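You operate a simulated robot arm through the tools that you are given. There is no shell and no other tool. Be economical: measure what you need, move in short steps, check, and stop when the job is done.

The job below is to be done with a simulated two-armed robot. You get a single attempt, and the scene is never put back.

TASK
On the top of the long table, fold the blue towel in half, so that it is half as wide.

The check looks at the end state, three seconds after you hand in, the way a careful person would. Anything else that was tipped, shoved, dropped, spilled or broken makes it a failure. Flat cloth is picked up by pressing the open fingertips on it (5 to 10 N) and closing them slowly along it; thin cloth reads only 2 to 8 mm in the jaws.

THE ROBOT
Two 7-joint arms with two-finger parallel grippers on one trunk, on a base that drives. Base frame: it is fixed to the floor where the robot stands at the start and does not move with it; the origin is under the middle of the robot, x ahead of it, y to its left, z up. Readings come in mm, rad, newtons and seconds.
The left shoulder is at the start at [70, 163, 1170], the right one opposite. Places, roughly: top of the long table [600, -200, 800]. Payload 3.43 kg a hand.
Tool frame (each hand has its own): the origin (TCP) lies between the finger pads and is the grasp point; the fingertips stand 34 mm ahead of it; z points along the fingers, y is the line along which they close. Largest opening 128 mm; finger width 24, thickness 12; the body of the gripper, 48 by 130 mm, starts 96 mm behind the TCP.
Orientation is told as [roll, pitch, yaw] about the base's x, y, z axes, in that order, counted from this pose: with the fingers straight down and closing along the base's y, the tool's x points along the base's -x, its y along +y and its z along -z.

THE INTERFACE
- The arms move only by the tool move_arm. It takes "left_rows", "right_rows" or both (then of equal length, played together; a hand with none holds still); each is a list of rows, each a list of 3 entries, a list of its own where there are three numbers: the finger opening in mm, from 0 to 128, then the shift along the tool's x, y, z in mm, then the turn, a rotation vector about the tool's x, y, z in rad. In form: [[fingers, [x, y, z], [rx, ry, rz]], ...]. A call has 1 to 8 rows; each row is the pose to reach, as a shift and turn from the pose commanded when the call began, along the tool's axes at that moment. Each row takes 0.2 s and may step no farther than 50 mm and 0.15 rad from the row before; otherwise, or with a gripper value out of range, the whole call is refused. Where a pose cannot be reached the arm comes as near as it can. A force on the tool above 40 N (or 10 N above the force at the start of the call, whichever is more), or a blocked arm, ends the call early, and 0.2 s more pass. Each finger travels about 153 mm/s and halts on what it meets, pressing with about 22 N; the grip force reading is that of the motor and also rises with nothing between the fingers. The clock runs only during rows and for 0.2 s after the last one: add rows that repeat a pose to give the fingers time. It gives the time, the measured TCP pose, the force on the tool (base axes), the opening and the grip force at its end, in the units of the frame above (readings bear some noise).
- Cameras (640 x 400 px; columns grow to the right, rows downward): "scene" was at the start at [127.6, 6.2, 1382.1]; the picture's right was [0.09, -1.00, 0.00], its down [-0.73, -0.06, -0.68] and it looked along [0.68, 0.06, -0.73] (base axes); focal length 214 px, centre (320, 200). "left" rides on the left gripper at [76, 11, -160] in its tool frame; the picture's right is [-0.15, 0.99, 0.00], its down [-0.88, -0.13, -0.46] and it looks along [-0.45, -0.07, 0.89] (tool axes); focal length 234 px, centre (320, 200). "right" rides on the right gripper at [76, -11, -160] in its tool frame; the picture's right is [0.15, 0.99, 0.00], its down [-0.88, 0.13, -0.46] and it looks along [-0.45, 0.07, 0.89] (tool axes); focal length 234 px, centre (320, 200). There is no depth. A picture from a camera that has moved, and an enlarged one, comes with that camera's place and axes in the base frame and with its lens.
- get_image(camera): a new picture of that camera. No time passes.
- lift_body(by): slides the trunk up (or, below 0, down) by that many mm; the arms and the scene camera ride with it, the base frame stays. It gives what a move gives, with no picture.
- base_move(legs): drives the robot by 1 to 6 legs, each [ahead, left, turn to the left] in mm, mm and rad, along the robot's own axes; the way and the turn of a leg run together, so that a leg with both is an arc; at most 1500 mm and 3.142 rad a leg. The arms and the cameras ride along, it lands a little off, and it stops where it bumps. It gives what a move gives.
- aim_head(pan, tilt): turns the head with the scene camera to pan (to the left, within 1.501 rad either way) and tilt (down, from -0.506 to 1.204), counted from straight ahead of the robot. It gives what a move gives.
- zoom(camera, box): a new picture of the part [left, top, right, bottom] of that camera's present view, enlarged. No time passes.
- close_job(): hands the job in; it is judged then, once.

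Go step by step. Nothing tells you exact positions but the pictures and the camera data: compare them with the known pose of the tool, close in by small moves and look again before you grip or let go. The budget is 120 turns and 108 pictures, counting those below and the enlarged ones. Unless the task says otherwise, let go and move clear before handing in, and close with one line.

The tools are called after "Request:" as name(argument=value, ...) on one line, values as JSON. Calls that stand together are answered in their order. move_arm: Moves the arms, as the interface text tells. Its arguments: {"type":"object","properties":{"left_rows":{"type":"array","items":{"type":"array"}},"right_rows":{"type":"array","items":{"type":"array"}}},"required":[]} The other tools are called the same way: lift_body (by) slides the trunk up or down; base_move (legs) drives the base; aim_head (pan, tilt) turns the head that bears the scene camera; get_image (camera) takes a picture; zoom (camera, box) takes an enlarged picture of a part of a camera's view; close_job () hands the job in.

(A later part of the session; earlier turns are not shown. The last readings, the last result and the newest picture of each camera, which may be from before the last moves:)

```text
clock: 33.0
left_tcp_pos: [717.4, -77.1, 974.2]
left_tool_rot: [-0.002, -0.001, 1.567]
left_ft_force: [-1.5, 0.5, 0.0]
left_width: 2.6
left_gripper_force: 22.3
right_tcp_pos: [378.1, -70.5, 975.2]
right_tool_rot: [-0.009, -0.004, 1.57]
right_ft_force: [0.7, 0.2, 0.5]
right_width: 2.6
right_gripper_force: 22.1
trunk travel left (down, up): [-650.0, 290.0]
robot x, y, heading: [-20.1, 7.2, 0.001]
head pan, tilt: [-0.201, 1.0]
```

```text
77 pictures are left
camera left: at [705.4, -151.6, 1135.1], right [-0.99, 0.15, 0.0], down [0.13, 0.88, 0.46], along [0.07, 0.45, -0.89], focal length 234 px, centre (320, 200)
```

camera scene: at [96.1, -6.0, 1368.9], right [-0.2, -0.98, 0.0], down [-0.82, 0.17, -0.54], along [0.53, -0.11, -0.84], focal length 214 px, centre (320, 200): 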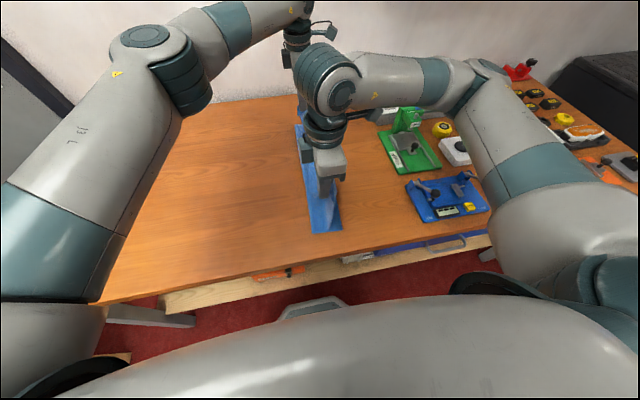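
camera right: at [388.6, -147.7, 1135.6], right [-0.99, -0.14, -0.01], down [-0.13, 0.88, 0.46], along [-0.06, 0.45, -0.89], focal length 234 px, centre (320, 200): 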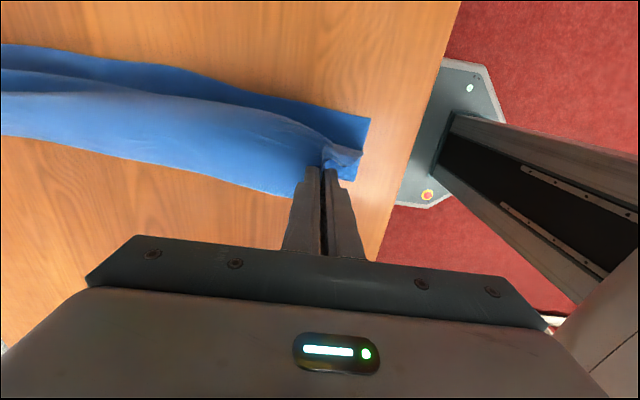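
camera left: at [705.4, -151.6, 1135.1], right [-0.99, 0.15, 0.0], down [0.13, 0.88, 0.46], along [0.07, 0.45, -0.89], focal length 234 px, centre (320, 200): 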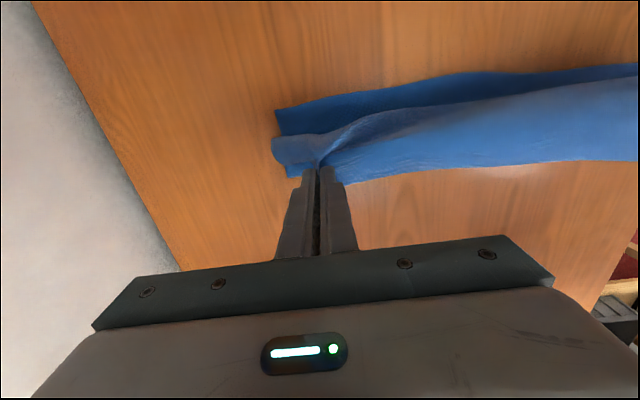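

The towel drapes into a clean half fold. The right edge now lies at y≈-115 (near) to -131 (far), so I lower the hands along an arc while tilting them outward, to lay the edge onto it.

Request:
move_arm(left_rows=[[0, [9, 1, 12], [0, -0.056, 0]], [0, [21, 2, 24], [0, -0.112, 0]], [0, [31, 3, 36], [0, -0.169, 0]], [0, [40, 4, 48], [0, -0.225, 0]], [0, [47, 5, 60], [0, -0.281, 0]], [0, [53, 6, 73], [0, -0.337, 0]], [0, [57, 6, 86], [0, -0.394, 0]], [0, [61, 6, 92], [0, -0.45, 0]]], right_rows=[[0, [8, 1, 12], [0, -0.056, 0]], [0, [18, 2, 24], [0, -0.112, 0]], [0, [27, 3, 36], [0, -0.169, 0]], [0, [35, 4, 49], [0, -0.225, 0]], [0, [41, 5, 61], [0, -0.281, 0]], [0, [46, 6, 74], [0, -0.337, 0]], [0, [50, 6, 87], [0, -0.394, 0]], [0, [53, 6, 93], [0, -0.45, 0]]])

Request:
get_image(camera="scene")

Request:
get_image(camera="right")

Request:
get_image(camera="left")

```text
clock: 34.8
left_tcp_pos: [693.0, -84.8, 904.2]
left_tool_rot: [-0.004, -0.349, 1.568]
left_ft_force: [-0.1, -0.4, -0.7]
left_width: 2.3
left_gripper_force: 22.1
left hand out of reach, approached as far as the arm can: row 3, 4, 5, 6, 7, 8
right_tcp_pos: [372.5, -123.4, 882.5]
right_tool_rot: [-0.01, -0.455, 1.574]
right_ft_force: [0.3, 0.2, -0.8]
right_width: 2.6
right_gripper_force: 22.4
trunk travel left (down, up): [-650.0, 290.0]
robot x, y, heading: [-20.9, 6.3, -0.005]
head pan, tilt: [-0.201, 1.0]
```

```text
76 pictures are left
camera scene: at [95.2, -6.1, 1369.0], right [-0.2, -0.98, 0.0], down [-0.82, 0.17, -0.54], along [0.53, -0.11, -0.84], focal length 214 px, centre (320, 200)
```

scene: 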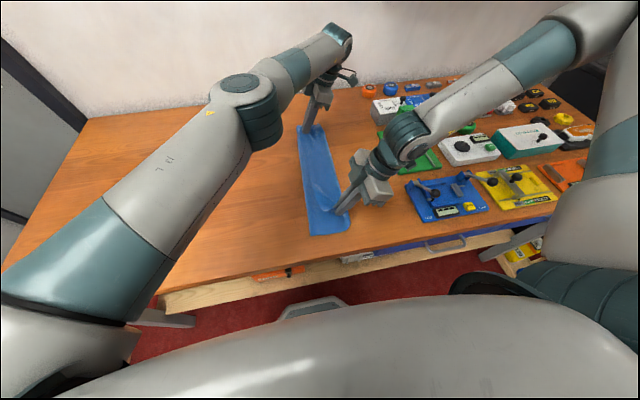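

```text
75 pictures are left
camera right: at [383.9, -262.7, 993.7], right [-0.99, -0.13, -0.07], down [-0.14, 0.59, 0.8], along [-0.06, 0.8, -0.6], focal length 234 px, centre (320, 200)
```

right: 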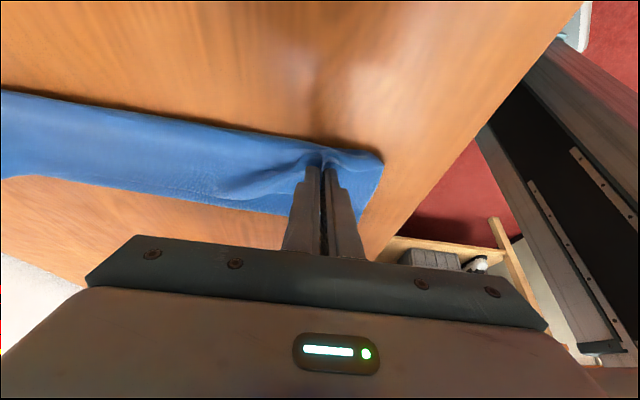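

```text
74 pictures are left
camera left: at [679.0, -210.2, 1029.4], right [-0.99, 0.14, 0.05], down [0.13, 0.67, 0.73], along [0.07, 0.73, -0.68], focal length 234 px, centre (320, 200)
```

left: 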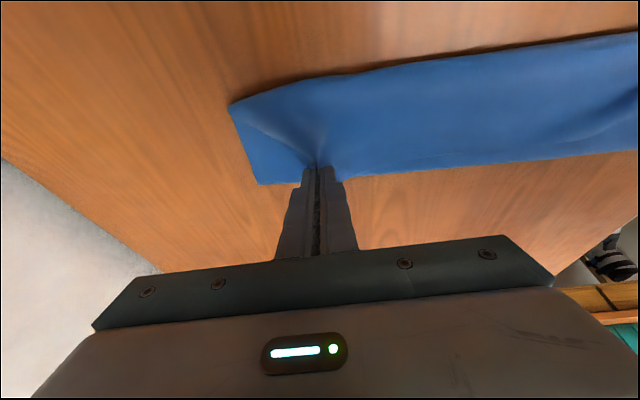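

The right side is laid down; the left hand ran out of reach because of the tilt. I'll untilt the left hand while carrying it to its place.

Request:
move_arm(left_rows=[[0, [2, 0, 0], [0, 0.1, 0]], [0, [4, 0, 0], [0, 0.2, 0]], [0, [8, -2, 0], [0, 0.349, 0]], [0, [17, -6, 1], [0, 0.349, 0]], [0, [26, -11, 2], [0, 0.349, 0]], [0, [34, -16, 4], [0, 0.349, 0]], [0, [42, -19, 5], [0, 0.349, 0]]])

Request:
get_image(camera="left")

```text
clock: 36.4
left_tcp_pos: [712.8, -123.0, 887.7]
left_tool_rot: [-0.001, 0.0, 1.567]
left_ft_force: [-1.0, 1.0, 0.2]
left_width: 2.4
left_gripper_force: 21.7
right_tcp_pos: [373.3, -123.9, 882.8]
right_tool_rot: [-0.01, -0.457, 1.573]
right_ft_force: [0.9, -0.4, -0.3]
right_width: 2.4
right_gripper_force: 22.1
trunk travel left (down, up): [-650.0, 290.0]
robot x, y, heading: [-22.6, 7.2, -0.003]
head pan, tilt: [-0.201, 1.0]
```

```text
73 pictures are left
camera left: at [700.4, -198.3, 1047.3], right [-0.99, 0.15, 0.0], down [0.13, 0.88, 0.46], along [0.07, 0.45, -0.89], focal length 234 px, centre (320, 200)
```

left: 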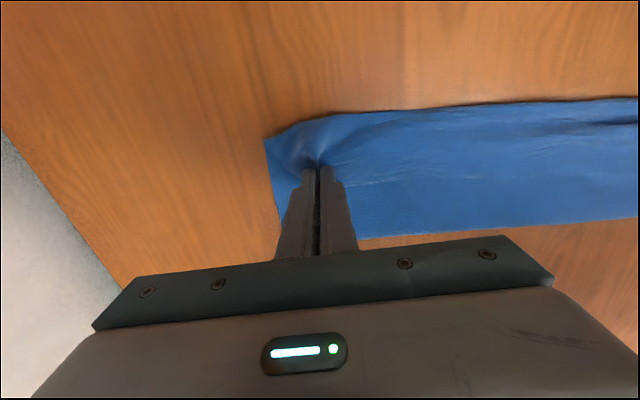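

Left is in place, but the fold looks narrower than half the width. I want a closer look before letting go.

Request:
zoom(camera="scene", box=[250, 90, 410, 250])

Request:
zoom(camera="right", box=[0, 60, 400, 260])

Request:
zoom(camera="left", box=[240, 60, 640, 260])

```text
2.50 times, centred on (330, 170) of scene
camera zoom: at [95.6, -7.0, 1368.9], right [-0.2, -0.98, 0.0], down [-0.82, 0.17, -0.54], along [0.53, -0.11, -0.84], focal length 536 px, centre (295, 275)
```

zoom: 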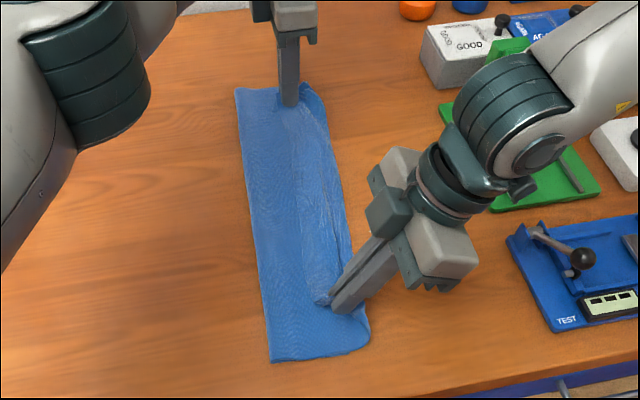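

```text
1.60 times, centred on (200, 160) of right
camera zoom: at [384.3, -263.1, 993.3], right [-0.99, -0.13, -0.07], down [-0.14, 0.59, 0.79], along [-0.06, 0.8, -0.6], focal length 375 px, centre (512, 264)
```

zoom: 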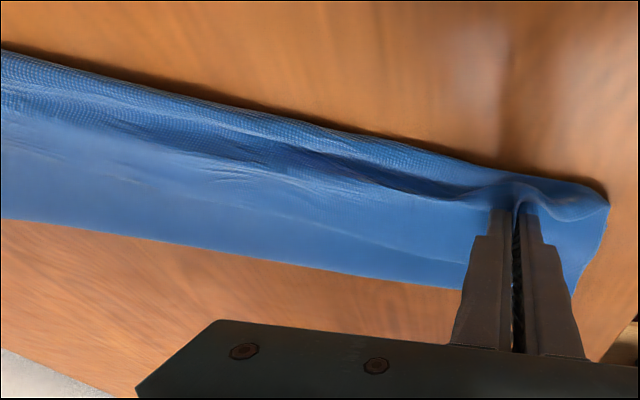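

```text
1.60 times, centred on (440, 160) of left
camera zoom: at [700.4, -198.3, 1047.3], right [-0.99, 0.15, 0.0], down [0.13, 0.88, 0.46], along [0.07, 0.45, -0.89], focal length 375 px, centre (128, 264)
```

zoom: 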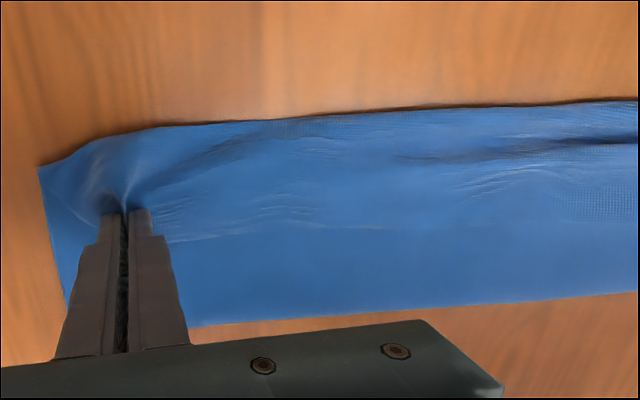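

The upper layer overshot: the fold line is about 50 mm too far right, with the held edge curled back on top. I'll raise both hands back over the intended fold line (y≈+25) to re-lay the lower layer, then come down along a taut arc.

Request:
move_arm(left_rows=[[0, [-14, 0, -20], [0, 0, 0]], [0, [-30, 0, -40], [0, 0, 0]], [0, [-48, 0, -60], [0, 0, 0]], [0, [-66, 0, -80], [0, 0, 0]], [0, [-84, 0, -98], [0, 0, 0]], [0, [-103, 0, -114], [0, 0, 0]], [0, [-123, 0, -128], [0, 0, 0]], [0, [-143, 0, -137], [0, 0, 0]]], right_rows=[[0, [-24, 0, -8], [0, 0.057, 0]], [0, [-48, 0, -16], [0, 0.114, 0]], [0, [-72, 0, -24], [0, 0.171, 0]], [0, [-96, 0, -32], [0, 0.228, 0]], [0, [-120, 0, -40], [0, 0.285, 0]], [0, [-144, 0, -48], [0, 0.342, 0]], [0, [-168, 0, -56], [0, 0.4, 0]], [0, [-192, 0, -64], [0, 0.457, 0]]])

Request:
get_image(camera="scene")

Request:
get_image(camera="right")

Request:
get_image(camera="left")

```text
clock: 38.2
left_tcp_pos: [711.7, 23.1, 1023.3]
left_tool_rot: [-0.002, 0.005, 1.563]
left_ft_force: [-1.4, 0.6, -0.2]
left_width: 2.5
left_gripper_force: 21.9
right_tcp_pos: [371.5, 23.2, 1024.5]
right_tool_rot: [-0.009, 0.007, 1.569]
right_ft_force: [1.9, 0.1, -0.4]
right_width: 2.5
right_gripper_force: 22.2
trunk travel left (down, up): [-650.0, 290.0]
robot x, y, heading: [-19.6, 11.9, -0.002]
head pan, tilt: [-0.201, 1.0]
```

```text
69 pictures are left
camera scene: at [95.9, -3.4, 1368.9], right [-0.2, -0.98, 0.0], down [-0.82, 0.17, -0.54], along [0.53, -0.11, -0.84], focal length 214 px, centre (320, 200)
```

scene: 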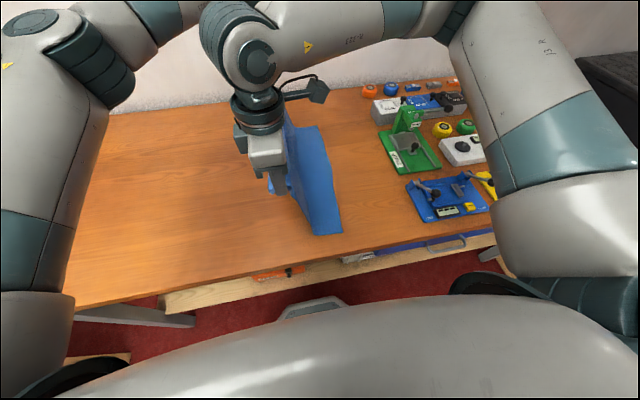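

```text
68 pictures are left
camera right: at [381.7, -52.3, 1185.7], right [-0.99, -0.14, -0.01], down [-0.13, 0.88, 0.45], along [-0.06, 0.45, -0.89], focal length 234 px, centre (320, 200)
```

right: 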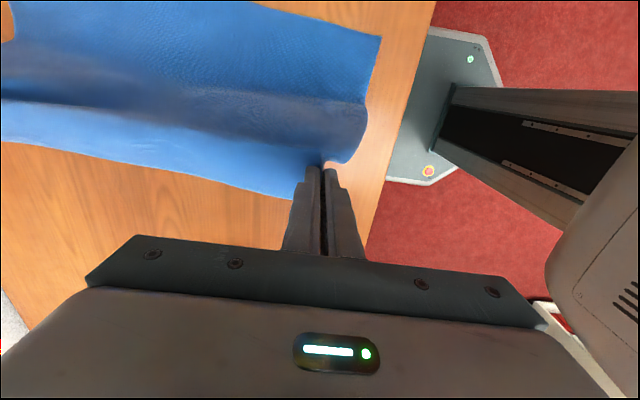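

```text
67 pictures are left
camera left: at [699.3, -51.8, 1184.6], right [-0.99, 0.15, 0.0], down [0.13, 0.88, 0.45], along [0.07, 0.45, -0.89], focal length 234 px, centre (320, 200)
```

left: 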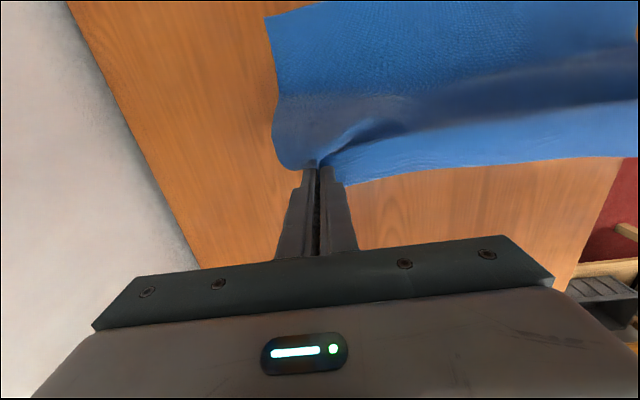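

The lower layer's right edge lies at y≈-110 near and -129 far. I carry the hands a little further left to lay the lower layer out flat up to the true fold line.

Request:
move_arm(left_rows=[[0, [-13, 0, 3], [0, 0, 0]], [0, [-26, 0, 8], [0, 0, 0]], [0, [-39, 0, 14], [0, 0, 0]], [0, [-52, 0, 20], [0, 0, 0]], [0, [-52, 0, 20], [0, 0, 0]]], right_rows=[[0, [-13, 0, 3], [0, 0, 0]], [0, [-26, 0, 8], [0, 0, 0]], [0, [-39, 0, 14], [0, 0, 0]], [0, [-52, 0, 20], [0, 0, 0]], [0, [-52, 0, 20], [0, 0, 0]]])

Request:
get_image(camera="right")

Request:
get_image(camera="left")

Request:
get_image(camera="scene")

```text
clock: 39.4
left_tcp_pos: [712.9, 72.3, 1003.3]
left_tool_rot: [-0.005, 0.0, 1.564]
left_ft_force: [-0.8, 0.6, -0.5]
left_width: 2.4
left_gripper_force: 22.2
right_tcp_pos: [372.3, 73.1, 1003.9]
right_tool_rot: [-0.008, 0.003, 1.57]
right_ft_force: [0.6, -0.3, -0.4]
right_width: 2.5
right_gripper_force: 21.9
trunk travel left (down, up): [-650.0, 290.0]
robot x, y, heading: [-23.0, 4.5, -0.002]
head pan, tilt: [-0.201, 1.0]
```

```text
66 pictures are left
camera right: at [382.8, -3.6, 1164.2], right [-0.99, -0.14, -0.01], down [-0.13, 0.88, 0.45], along [-0.06, 0.45, -0.89], focal length 234 px, centre (320, 200)
```

right: 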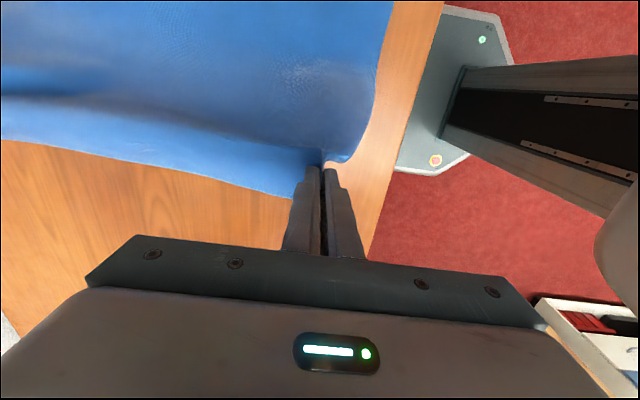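

```text
65 pictures are left
camera left: at [699.7, -3.6, 1163.3], right [-0.99, 0.15, 0.0], down [0.13, 0.88, 0.46], along [0.07, 0.45, -0.89], focal length 234 px, centre (320, 200)
```

left: 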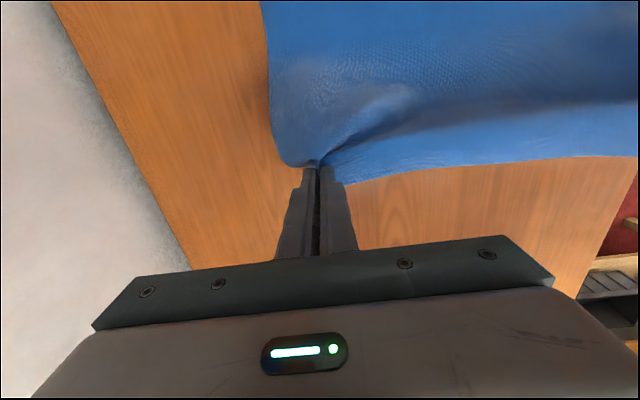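

```text
64 pictures are left
camera scene: at [95.6, -7.1, 1368.9], right [-0.2, -0.98, 0.0], down [-0.82, 0.17, -0.54], along [0.53, -0.11, -0.84], focal length 214 px, centre (320, 200)
```

scene: 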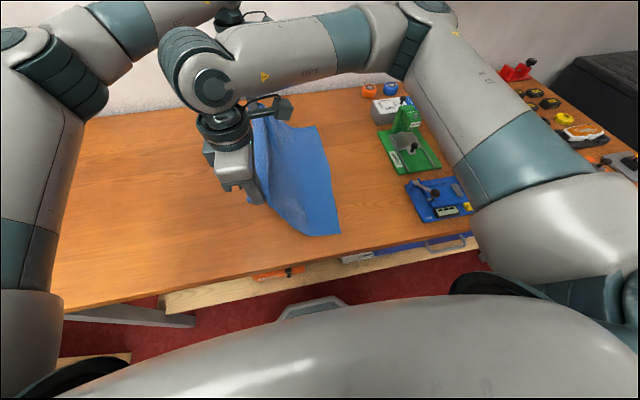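

Request:
move_arm(left_rows=[[0, [-12, 0, 17], [0, 0, 0]], [0, [1, 0, -1], [0, 0, 0]], [0, [24, 0, -13], [0, 0, 0]], [0, [50, 0, -17], [0, 0, 0]], [0, [76, 0, -14], [0, 0, 0]], [0, [97, 0, -8], [0, 0, 0]], [0, [116, 0, 1], [0, 0, 0]], [0, [131, 0, 10], [0, 0, 0]]], right_rows=[[0, [-12, 0, 17], [0, 0, 0]], [0, [1, 0, -1], [0, 0, 0]], [0, [23, 0, -12], [0, 0, 0]], [0, [48, 0, -15], [0, 0, 0]], [0, [73, 0, -11], [0, 0, 0]], [0, [93, 0, -4], [0, 0, 0]], [0, [111, 0, 5], [0, 0, 0]], [0, [125, 0, 14], [0, 0, 0]]])

Request:
get_image(camera="scene")

Request:
get_image(camera="right")

Request:
get_image(camera="left")

```text
clock: 41.2
left_tcp_pos: [714.4, -60.7, 994.3]
left_tool_rot: [-0.001, -0.003, 1.567]
left_ft_force: [-2.7, -0.1, -0.3]
left_width: 2.5
left_gripper_force: 22.0
right_tcp_pos: [372.6, -50.4, 991.1]
right_tool_rot: [-0.008, 0.002, 1.569]
right_ft_force: [2.1, -0.3, 0.1]
right_width: 2.5
right_gripper_force: 22.0
trunk travel left (down, up): [-650.0, 290.0]
robot x, y, heading: [-22.0, 9.9, 0.002]
head pan, tilt: [-0.201, 1.0]
```

```text
63 pictures are left
camera scene: at [96.1, -7.8, 1368.9], right [-0.2, -0.98, 0.0], down [-0.82, 0.17, -0.54], along [0.53, -0.11, -0.84], focal length 214 px, centre (320, 200)
```

scene: 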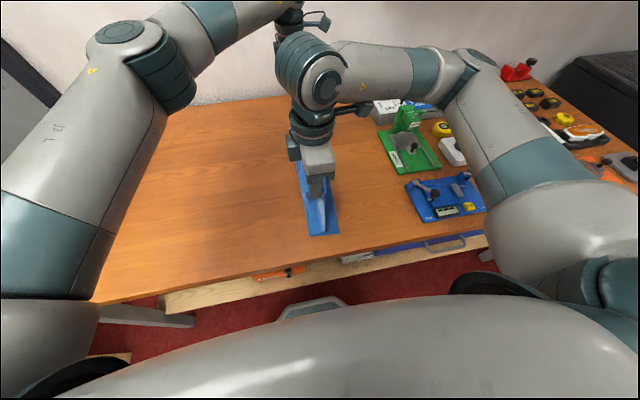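

```text
62 pictures are left
camera right: at [383.1, -127.9, 1151.2], right [-0.99, -0.14, -0.01], down [-0.13, 0.88, 0.45], along [-0.06, 0.45, -0.89], focal length 234 px, centre (320, 200)
```

right: 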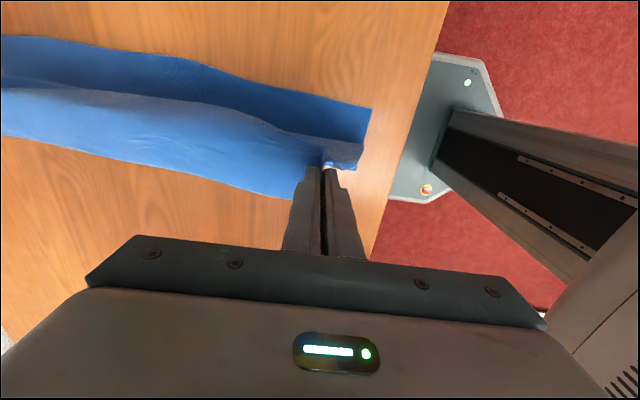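

```text
61 pictures are left
camera left: at [701.8, -136.0, 1154.6], right [-0.99, 0.15, 0.0], down [0.13, 0.88, 0.46], along [0.07, 0.45, -0.89], focal length 234 px, centre (320, 200)
```

left: 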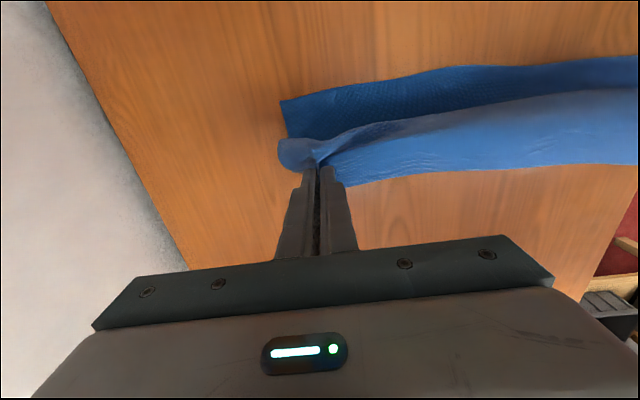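

The curl comes from the hands gripping the edge from above, so the cloth must make a U-turn at the fingers. A better way is to lay the towel flat again, pinch it on its mid-line at both ends, lift so both halves hang, and lay it on its side. First I unfold it.

Request:
move_arm(left_rows=[[0, [-30, 0, -12], [0, 0, 0]], [0, [-58, 0, -20], [0, 0, 0]], [0, [-85, 0, -24], [0, 0, 0]], [0, [-110, 0, -22], [0, 0, 0]], [0, [-135, 0, -16], [0, 0, 0]], [0, [-157, 0, -3], [0, 0, 0]], [0, [-177, 0, 13], [0, 0, 0]], [0, [-192, 0, 33], [0, 0, 0]]], right_rows=[[0, [-25, 0, -12], [0, 0, 0]], [0, [-50, 0, -20], [0, 0, 0]], [0, [-75, 0, -24], [0, 0, 0]], [0, [-100, 0, -22], [0, 0, 0]], [0, [-125, 0, -16], [0, 0, 0]], [0, [-147, 0, -4], [0, 0, 0]], [0, [-167, 0, 12], [0, 0, 0]], [0, [-182, 0, 32], [0, 0, 0]]])

Request:
get_image(camera="scene")

```text
clock: 43.0
left_tcp_pos: [713.6, 133.0, 959.7]
left_tool_rot: [-0.001, 0.003, 1.565]
left_ft_force: [-1.0, 0.6, -0.3]
left_width: 2.3
left_gripper_force: 21.9
right_tcp_pos: [372.4, 133.0, 957.5]
right_tool_rot: [-0.007, 0.004, 1.569]
right_ft_force: [1.8, 0.2, 0.1]
right_width: 2.5
right_gripper_force: 22.5
trunk travel left (down, up): [-650.0, 290.0]
robot x, y, heading: [-21.4, 11.3, -0.003]
head pan, tilt: [-0.201, 1.0]
```

```text
60 pictures are left
camera scene: at [96.5, -4.9, 1368.9], right [-0.2, -0.98, 0.0], down [-0.82, 0.17, -0.54], along [0.53, -0.11, -0.84], focal length 214 px, centre (320, 200)
```

scene: 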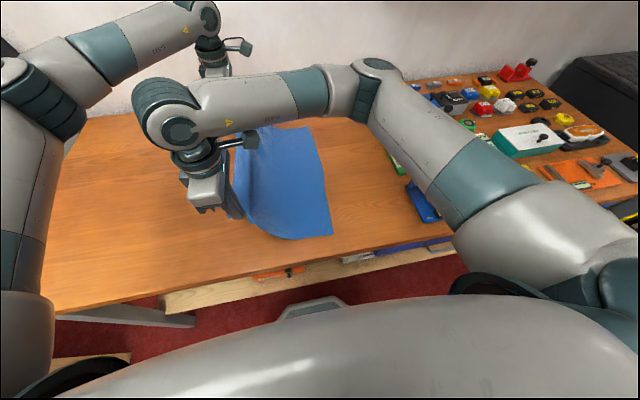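

Request:
move_arm(left_rows=[[0, [-15, 0, 20], [0, 0, 0]], [0, [-28, 0, 37], [0, 0, 0]], [0, [-40, 0, 54], [0, 0, 0]], [0, [-50, 0, 68], [0, 0, 0]], [0, [-54, 0, 78], [0, 0, 0]], [0, [-54, 0, 78], [0, 0, 0]]], right_rows=[[0, [-15, 0, 20], [0, 0, 0]], [0, [-28, 0, 37], [0, 0, 0]], [0, [-40, 0, 54], [0, 0, 0]], [0, [-50, 0, 68], [0, 0, 0]], [0, [-54, 0, 76], [0, 0, 0]], [0, [-54, 0, 76], [0, 0, 0]]])

Request:
get_image(camera="scene")

Request:
get_image(camera="right")

Request:
get_image(camera="left")

```text
clock: 44.4
left_tcp_pos: [712.9, 188.9, 882.4]
left_tool_rot: [-0.002, 0.001, 1.565]
left_ft_force: [-2.1, 0.3, -0.5]
left_width: 2.8
left_gripper_force: 22.4
right_tcp_pos: [372.8, 185.0, 882.6]
right_tool_rot: [-0.007, 0.004, 1.568]
right_ft_force: [2.8, -0.3, 0.4]
right_width: 2.7
right_gripper_force: 22.2
trunk travel left (down, up): [-650.0, 290.0]
robot x, y, heading: [-21.9, 12.1, 0.001]
head pan, tilt: [-0.201, 1.0]
```

```text
59 pictures are left
camera scene: at [95.8, -5.9, 1368.9], right [-0.2, -0.98, 0.0], down [-0.82, 0.17, -0.54], along [0.53, -0.11, -0.84], focal length 214 px, centre (320, 200)
```

scene: 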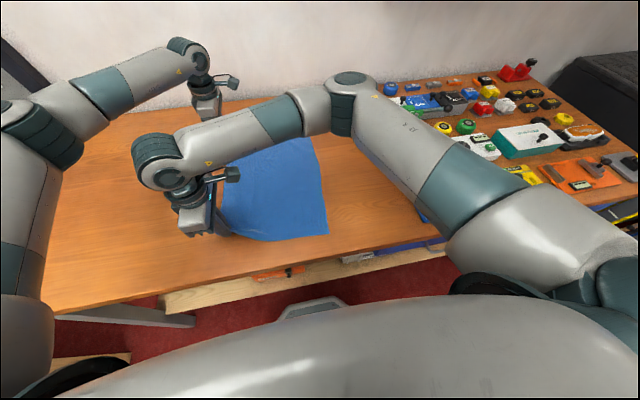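

```text
58 pictures are left
camera right: at [382.6, 108.9, 1042.7], right [-0.99, -0.15, -0.01], down [-0.13, 0.88, 0.45], along [-0.06, 0.45, -0.89], focal length 234 px, centre (320, 200)
```

right: 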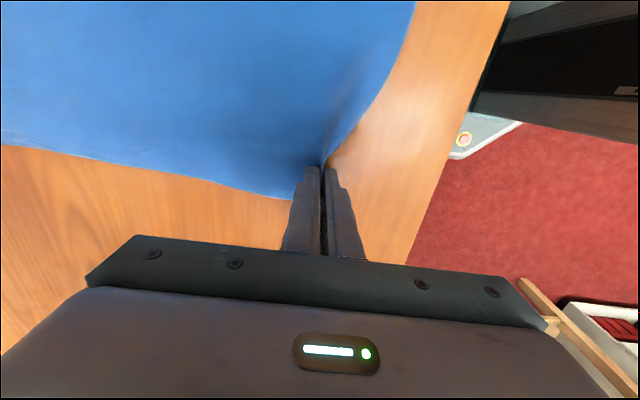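

```text
57 pictures are left
camera left: at [701.0, 112.4, 1043.0], right [-0.99, 0.15, 0.0], down [0.13, 0.88, 0.46], along [0.07, 0.45, -0.89], focal length 234 px, centre (320, 200)
```

left: 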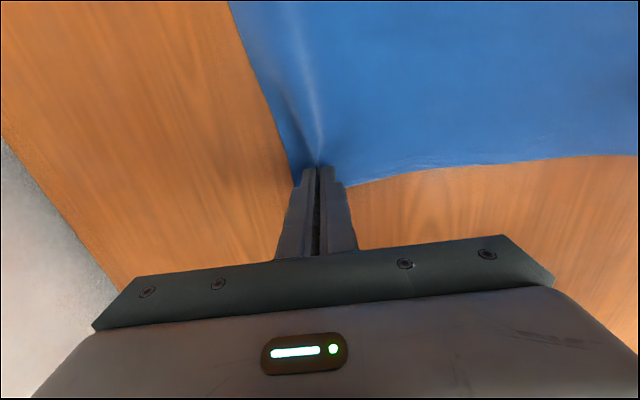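

The towel is flat again. I open the fingers slowly just above the cloth and rise.

Request:
move_arm(left_rows=[[4, [0, 0, 2], [0, 0, 0]], [15, [0, 0, 3], [0, 0, 0]], [30, [0, 0, 3], [0, 0, 0]], [50, [0, 0, 2], [0, 0, 0]], [50, [0, 0, -20], [0, 0, 0]], [50, [0, 0, -60], [0, 0, 0]], [50, [0, 0, -100], [0, 0, 0]]], right_rows=[[4, [0, 0, 2], [0, 0, 0]], [15, [0, 0, 3], [0, 0, 0]], [30, [0, 0, 3], [0, 0, 0]], [50, [0, 0, 2], [0, 0, 0]], [50, [0, 0, -20], [0, 0, 0]], [50, [0, 0, -60], [0, 0, 0]], [50, [0, 0, -100], [0, 0, 0]]])

Request:
get_image(camera="scene")

Request:
get_image(camera="right")

Request:
get_image(camera="left")

```text
clock: 46.0
left_tcp_pos: [711.4, 186.5, 981.6]
left_tool_rot: [-0.003, -0.001, 1.566]
left_ft_force: [-0.4, 0.3, -0.2]
left_width: 49.7
left_gripper_force: 0.1
right_tcp_pos: [372.6, 184.8, 981.0]
right_tool_rot: [-0.009, 0.003, 1.569]
right_ft_force: [-0.5, 0.9, -0.3]
right_width: 50.1
right_gripper_force: 0.0
trunk travel left (down, up): [-650.0, 290.0]
robot x, y, heading: [-25.9, 10.7, -0.003]
head pan, tilt: [-0.201, 1.0]
```

```text
56 pictures are left
camera scene: at [94.6, -6.4, 1368.9], right [-0.2, -0.98, 0.0], down [-0.82, 0.17, -0.54], along [0.53, -0.11, -0.84], focal length 214 px, centre (320, 200)
```

scene: 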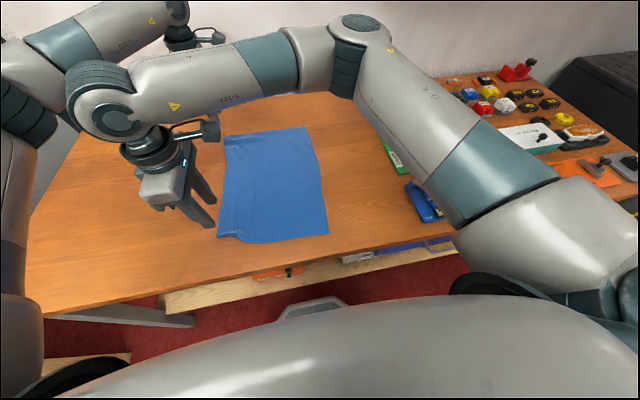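

```text
55 pictures are left
camera right: at [382.4, 107.1, 1141.6], right [-0.99, -0.15, -0.01], down [-0.13, 0.88, 0.45], along [-0.06, 0.45, -0.89], focal length 234 px, centre (320, 200)
```

right: 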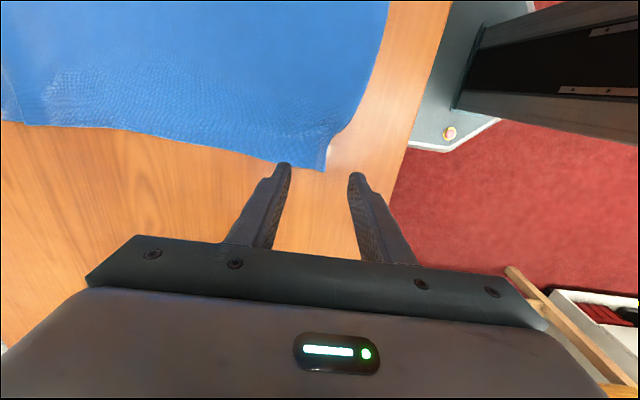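

```text
54 pictures are left
camera left: at [698.5, 111.7, 1142.6], right [-0.99, 0.15, 0.0], down [0.13, 0.88, 0.46], along [0.07, 0.45, -0.89], focal length 234 px, centre (320, 200)
```

left: 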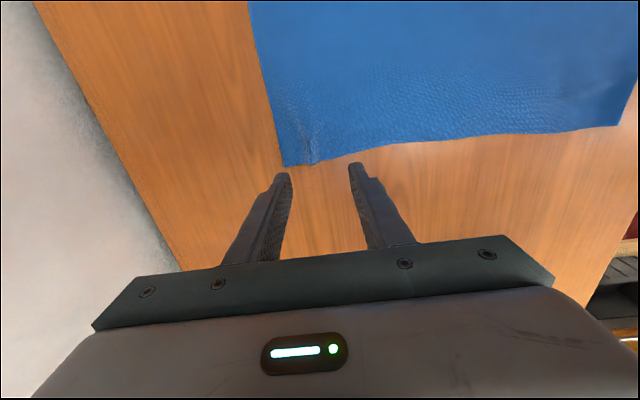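

The towel is spread nearly flat. I rise and turn both hands back to the plain orientation (closing along y).

Request:
move_arm(left_rows=[[50, [-6, 0, -10], [0, 0, 0.149]], [50, [-12, 0, -20], [0, 0, 0.298]], [50, [-18, 0, -30], [0, 0, 0.447]], [50, [-24, 0, -40], [0, 0, 0.596]], [50, [-30, 0, -50], [0, 0, 0.745]], [50, [-36, 0, -60], [0, 0, 0.894]], [50, [-42, 0, -60], [0, 0, 1.043]], [50, [-48, 0, -60], [0, 0, 1.19]]], right_rows=[[50, [20, -8, -10], [0, 0, 0.149]], [50, [45, -16, -20], [0, 0, 0.298]], [50, [70, -24, -30], [0, 0, 0.447]], [50, [95, -32, -40], [0, 0, 0.596]], [50, [125, -40, -50], [0, 0, 0.745]], [50, [155, -50, -60], [0, 0, 0.894]], [50, [185, -60, -60], [0, 0, 1.043]], [50, [215, -60, -60], [0, 0, 1.19]]])

Request:
move_arm(left_rows=[[50, [0, 0, 0], [0, 0, 0.13]], [50, [0, 0, 0], [0, 0, 0.26]], [50, [0, 0, 0], [0, 0, 0.377]]], right_rows=[[50, [0, 0, 0], [0, 0, 0.13]], [50, [0, 0, 0], [0, 0, 0.26]], [50, [0, 0, 0], [0, 0, 0.379]]])

Request:
aim_head(pan=0.05, tilt=1.0)

Request:
get_image(camera="scene")

```text
clock: 47.8
left_tcp_pos: [713.2, 233.6, 1044.2]
left_tool_rot: [0.001, -0.004, 0.374]
left_ft_force: [0.1, 0.6, 0.2]
left_width: 49.9
left_gripper_force: 0.1
right_tcp_pos: [430.3, -31.3, 1044.5]
right_tool_rot: [-0.005, -0.006, 0.377]
right_ft_force: [-0.3, 0.1, -0.1]
right_width: 50.1
right_gripper_force: 0.1
trunk travel left (down, up): [-650.0, 290.0]
robot x, y, heading: [-21.7, 12.0, -0.005]
head pan, tilt: [-0.201, 1.0]
```

```text
clock: 48.6
left_tcp_pos: [713.9, 235.7, 1041.9]
left_tool_rot: [0.0, -0.002, -0.003]
left_ft_force: [1.0, -0.2, 0.0]
left_width: 49.9
left_gripper_force: 0.2
right_tcp_pos: [430.7, -30.4, 1044.1]
right_tool_rot: [-0.002, -0.008, -0.001]
right_ft_force: [-0.3, -0.6, 0.5]
right_width: 50.3
right_gripper_force: 0.1
trunk travel left (down, up): [-650.0, 290.0]
robot x, y, heading: [-19.2, 6.4, -0.0]
head pan, tilt: [-0.201, 1.0]
```

```text
clock: 49.3
left_tcp_pos: [713.5, 235.2, 1042.6]
left_tool_rot: [-0.001, -0.001, -0.001]
left_ft_force: [0.4, -0.1, 0.3]
left_width: 50.0
left_gripper_force: 0.0
right_tcp_pos: [430.6, -30.1, 1044.0]
right_tool_rot: [-0.004, -0.009, 0.001]
right_ft_force: [0.5, -0.6, 0.7]
right_width: 49.8
right_gripper_force: 0.1
trunk travel left (down, up): [-650.0, 290.0]
robot x, y, heading: [-19.1, 5.6, -0.004]
head pan, tilt: [0.051, 1.0]
```

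```text
53 pictures are left
camera scene: at [97.2, 11.4, 1368.9], right [0.05, -1.0, 0.0], down [-0.84, -0.04, -0.54], along [0.54, 0.03, -0.84], focal length 214 px, centre (320, 200)
```

scene: 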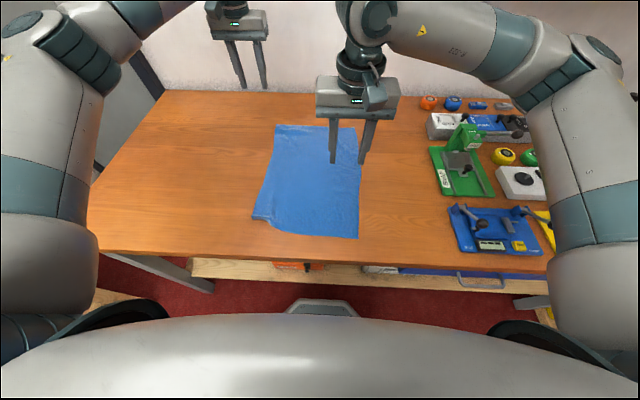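

Towel now spans y≈-80…212, x≈322…764. Zooming in to see how the near-left corner lies.

Request:
zoom(camera="scene", box=[230, 110, 390, 250])

```text
2.86 times, centred on (310, 180) of scene
camera zoom: at [97.2, 11.4, 1368.9], right [0.05, -1.0, 0.0], down [-0.84, -0.04, -0.54], along [0.54, 0.03, -0.84], focal length 613 px, centre (349, 257)
```

zoom: 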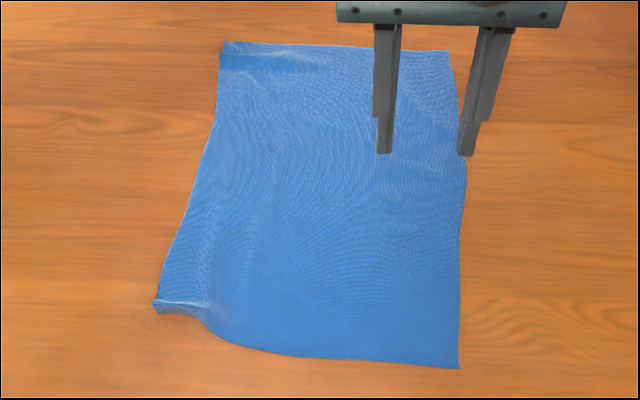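

The near-left corner is just tucked a little and will hang out when lifted. The mid-line is at y≈69 near and y≈65 far; I shift the base a bit left and back and bring both hands over its ends.

Request:
base_move(legs=[[-25, 70, 0]])

Request:
move_arm(left_rows=[[50, [-10, -40, 10], [0, 0, 0]], [50, [-22, -80, 20], [0, 0, 0]], [50, [-34, -120, 30], [0, 0, 0]], [50, [-46, -160, 40], [0, 0, 0]], [50, [-54, -200, 60], [0, 0, 0]], [50, [-60, -240, 90], [0, 0, 0]]], right_rows=[[50, [15, 5, 10], [0, 0, 0]], [50, [30, 10, 20], [0, 0, 0]], [50, [45, 15, 30], [0, 0, 0]], [50, [60, 20, 50], [0, 0, 0]], [50, [67, 28, 70], [0, 0, 0]], [50, [67, 28, 90], [0, 0, 0]]])

Request:
get_image(camera="scene")

Request:
get_image(camera="right")

Request:
get_image(camera="left")

```text
clock: 50.4
left_tcp_pos: [689.5, 306.1, 1042.3]
left_tool_rot: [0.0, -0.002, -0.001]
left_ft_force: [-0.3, 0.2, -0.6]
left_width: 50.1
left_gripper_force: 0.1
right_tcp_pos: [406.7, 38.9, 1043.4]
right_tool_rot: [-0.003, -0.01, 0.0]
right_ft_force: [-0.5, 0.0, -0.5]
right_width: 49.9
right_gripper_force: 0.1
trunk travel left (down, up): [-650.0, 290.0]
robot x, y, heading: [-46.9, 80.8, -0.001]
head pan, tilt: [0.051, 1.0]
```

```text
refused: row 6 steps farther than a row can; nothing moved
```

```text
51 pictures are left
camera scene: at [72.6, 81.7, 1368.9], right [0.05, -1.0, 0.0], down [-0.84, -0.04, -0.54], along [0.54, 0.03, -0.84], focal length 214 px, centre (320, 200)
```

scene: 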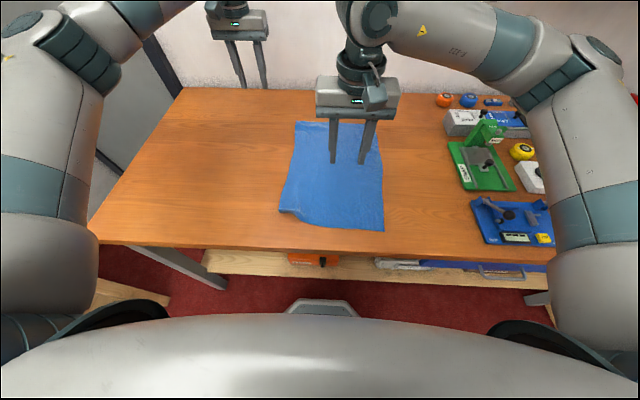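

```text
50 pictures are left
camera right: at [330.1, 27.7, 1202.5], right [-0.15, 0.99, 0.0], down [0.88, 0.13, 0.46], along [0.46, 0.06, -0.89], focal length 234 px, centre (320, 200)
```

right: 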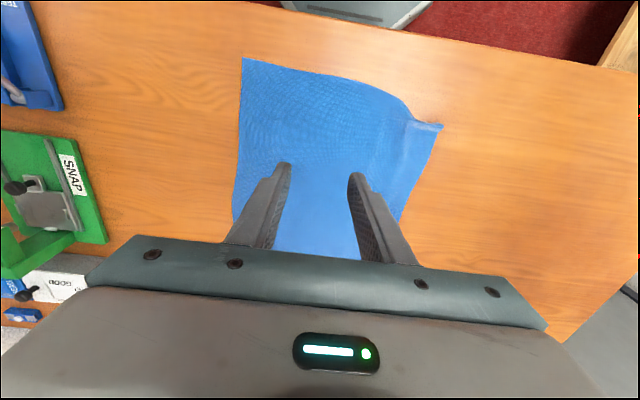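

```text
49 pictures are left
camera left: at [612.6, 316.6, 1202.6], right [0.15, 0.99, 0.0], down [0.88, -0.13, 0.46], along [0.45, -0.07, -0.89], focal length 234 px, centre (320, 200)
```

left: 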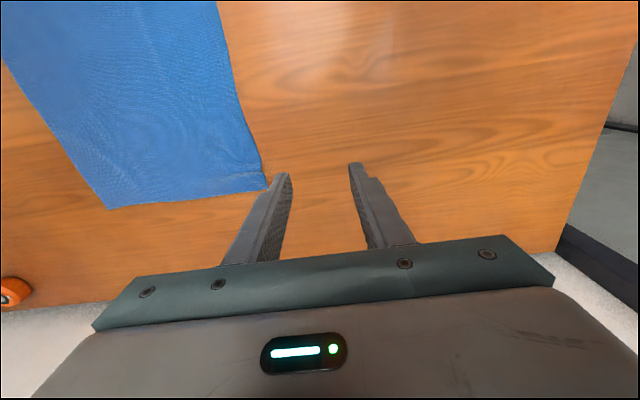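

Refined: both mid-line ends are at y≈68 (near edge x≈323, far edge x≈757). Moving the hands there at a safe height.

Request:
move_arm(left_rows=[[50, [-10, -36, 10], [0, 0, 0]], [50, [-18, -72, 20], [0, 0, 0]], [50, [-25, -108, 30], [0, 0, 0]], [50, [-32, -144, 40], [0, 0, 0]], [50, [-38, -180, 60], [0, 0, 0]], [50, [-44, -210, 85], [0, 0, 0]], [50, [-48, -238, 120], [0, 0, 0]], [50, [-48, -238, 142], [0, 0, 0]]], right_rows=[[50, [12, 4, 10], [0, 0, 0]], [50, [24, 8, 20], [0, 0, 0]], [50, [36, 12, 30], [0, 0, 0]], [50, [48, 16, 50], [0, 0, 0]], [50, [58, 22, 70], [0, 0, 0]], [50, [67, 29, 95], [0, 0, 0]], [50, [67, 29, 120], [0, 0, 0]], [50, [67, 29, 143], [0, 0, 0]]])

Request:
get_image(camera="right")

Request:
get_image(camera="left")

```text
clock: 52.2
left_tcp_pos: [740.9, 67.5, 899.9]
left_tool_rot: [-0.002, -0.001, -0.003]
left_ft_force: [0.1, 0.6, -0.2]
left_width: 49.9
left_gripper_force: 0.1
right_tcp_pos: [341.3, 69.2, 898.5]
right_tool_rot: [-0.004, -0.007, -0.001]
right_ft_force: [0.8, -0.3, 0.3]
right_width: 50.1
right_gripper_force: 0.1
trunk travel left (down, up): [-650.0, 290.0]
robot x, y, heading: [-47.6, 76.8, -0.006]
head pan, tilt: [0.051, 1.0]
```

```text
48 pictures are left
camera right: at [264.6, 57.8, 1057.5], right [-0.15, 0.99, 0.0], down [0.88, 0.13, 0.46], along [0.46, 0.06, -0.89], focal length 234 px, centre (320, 200)
```

right: 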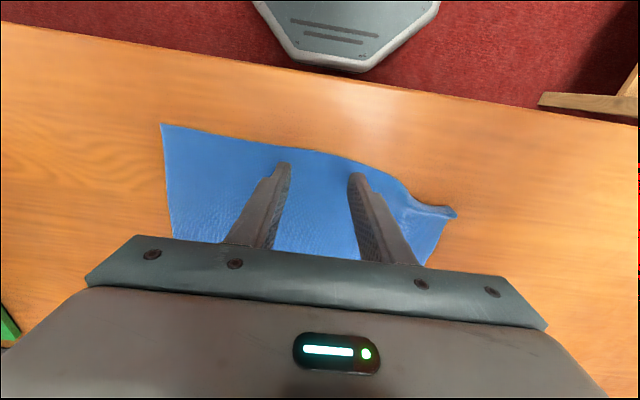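

```text
47 pictures are left
camera left: at [663.1, 79.2, 1060.4], right [0.15, 0.99, 0.0], down [0.88, -0.13, 0.46], along [0.45, -0.07, -0.89], focal length 234 px, centre (320, 200)
```

left: 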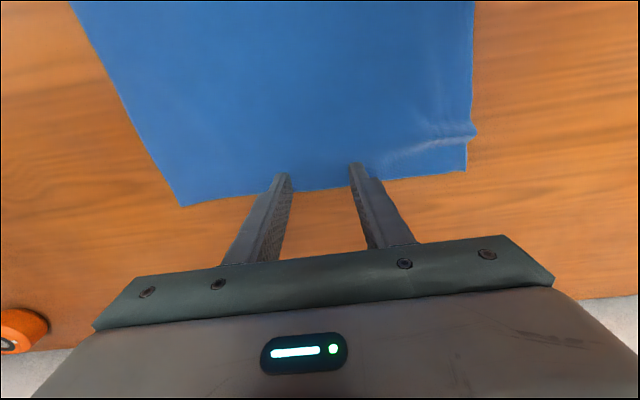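

Placement is good. Descending to contact.

Request:
move_arm(left_rows=[[50, [0, 1, 8], [0, 0, 0]], [50, [0, 1, 16], [0, 0, 0]], [50, [0, 1, 22], [0, 0, 0]], [50, [0, 1, 24.5], [0, 0, 0]], [50, [0, 1, 24.5], [0, 0, 0]]], right_rows=[[50, [0, 0, 8], [0, 0, 0]], [50, [0, 0, 16], [0, 0, 0]], [50, [0, 0, 21], [0, 0, 0]], [50, [0, 0, 23], [0, 0, 0]], [50, [0, 0, 23], [0, 0, 0]]])

```text
clock: 53.4
left_tcp_pos: [737.6, 66.7, 876.8]
left_tool_rot: [0.001, -0.002, -0.001]
left_ft_force: [-0.3, -0.7, 0.1]
left_width: 49.8
left_gripper_force: 0.1
right_tcp_pos: [339.9, 67.7, 875.4]
right_tool_rot: [-0.004, -0.01, 0.001]
right_ft_force: [0.8, 0.3, 0.7]
right_width: 50.2
right_gripper_force: 0.1
trunk travel left (down, up): [-650.0, 290.0]
robot x, y, heading: [-43.3, 79.6, -0.0]
head pan, tilt: [0.051, 1.0]
```

Request:
move_arm(left_rows=[[50, [0, 0, 1], [0, 0, 0]], [50, [0, 0, 2], [0, 0, 0]], [50, [0, 0, 2], [0, 0, 0]]], right_rows=[[50, [0, 0, 0.7], [0, 0, 0]], [50, [0, 0, 1.4], [0, 0, 0]], [50, [0, 0, 1.4], [0, 0, 0]]])

```text
clock: 54.2
left_tcp_pos: [738.2, 67.1, 875.4]
left_tool_rot: [0.002, -0.003, -0.001]
left_ft_force: [0.4, 0.5, 2.2]
left_width: 50.1
left_gripper_force: 0.1
right_tcp_pos: [339.8, 67.8, 875.6]
right_tool_rot: [-0.003, -0.011, -0.001]
right_ft_force: [0.3, -1.6, 6.9]
right_width: 49.8
right_gripper_force: 0.0
trunk travel left (down, up): [-650.0, 290.0]
robot x, y, heading: [-47.2, 76.6, -0.002]
head pan, tilt: [0.051, 1.0]
```

Request:
move_arm(left_rows=[[50, [0, 0, 0.6], [0, 0, 0]], [50, [0, 0, 1], [0, 0, 0]], [50, [0, 0, 1], [0, 0, 0]]], right_rows=[[50, [0, 0, 0.4], [0, 0, 0]], [50, [0, 0, 0.5], [0, 0, 0]], [50, [0, 0, 0.5], [0, 0, 0]]])

```text
clock: 55.0
left_tcp_pos: [736.4, 68.6, 873.8]
left_tool_rot: [0.0, -0.005, -0.002]
left_ft_force: [2.8, -0.1, 14.0]
left_width: 50.0
left_gripper_force: 0.0
right_tcp_pos: [340.2, 68.2, 875.5]
right_tool_rot: [-0.004, -0.01, -0.001]
right_ft_force: [1.5, -1.0, 4.9]
right_width: 49.7
right_gripper_force: 0.0
trunk travel left (down, up): [-650.0, 290.0]
robot x, y, heading: [-45.4, 78.6, -0.0]
head pan, tilt: [0.051, 1.0]
```

Left presses 14 N, right 5 N; I add a touch on the right while both close slowly.

Request:
move_arm(left_rows=[[49, [0, 0, 0], [0, 0, 0]], [44, [0, 0, 0], [0, 0, 0]], [39, [0, 0, 0], [0, 0, 0]], [34, [0, 0, 0], [0, 0, 0]], [28, [0, 0, 0], [0, 0, 0]], [22, [0, 0, 0], [0, 0, 0]], [16, [0, 0, 0], [0, 0, 0]], [10, [0, 0, 0], [0, 0, 0]]], right_rows=[[49, [0, 0, 0.8], [0, 0, 0]], [44, [0, 0, 0.8], [0, 0, 0]], [39, [0, 0, 0.8], [0, 0, 0]], [34, [0, 0, 0.8], [0, 0, 0]], [28, [0, 0, 0.8], [0, 0, 0]], [22, [0, 0, 0.8], [0, 0, 0]], [16, [0, 0, 0.8], [0, 0, 0]], [10, [0, 0, 0.8], [0, 0, 0]]])

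Request:
get_image(camera="right")

Request:
get_image(camera="left")

```text
clock: 56.8
left_tcp_pos: [735.5, 68.3, 875.7]
left_tool_rot: [0.002, -0.004, -0.001]
left_ft_force: [0.7, 0.6, 13.5]
left_width: 8.7
left_gripper_force: 0.1
right_tcp_pos: [338.7, 68.2, 875.2]
right_tool_rot: [-0.002, -0.013, -0.001]
right_ft_force: [0.2, -0.4, 16.4]
right_width: 8.1
right_gripper_force: 0.1
trunk travel left (down, up): [-650.0, 290.0]
robot x, y, heading: [-45.4, 78.8, -0.005]
head pan, tilt: [0.051, 1.0]
```

```text
46 pictures are left
camera right: at [262.6, 56.4, 1034.4], right [-0.15, 0.99, 0.0], down [0.88, 0.13, 0.47], along [0.46, 0.06, -0.89], focal length 234 px, centre (320, 200)
```

right: 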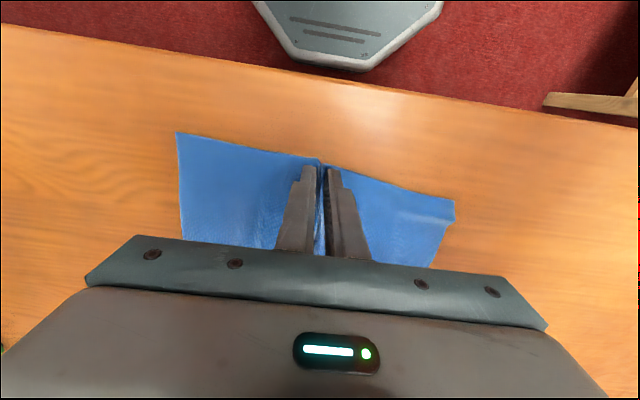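

```text
45 pictures are left
camera left: at [658.5, 79.3, 1035.1], right [0.15, 0.99, 0.0], down [0.88, -0.13, 0.46], along [0.46, -0.07, -0.89], focal length 234 px, centre (320, 200)
```

left: 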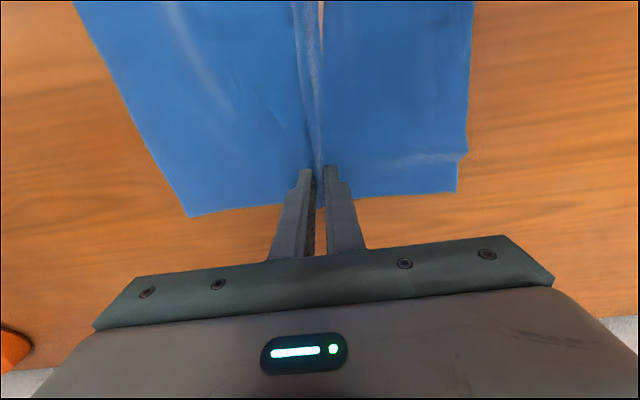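

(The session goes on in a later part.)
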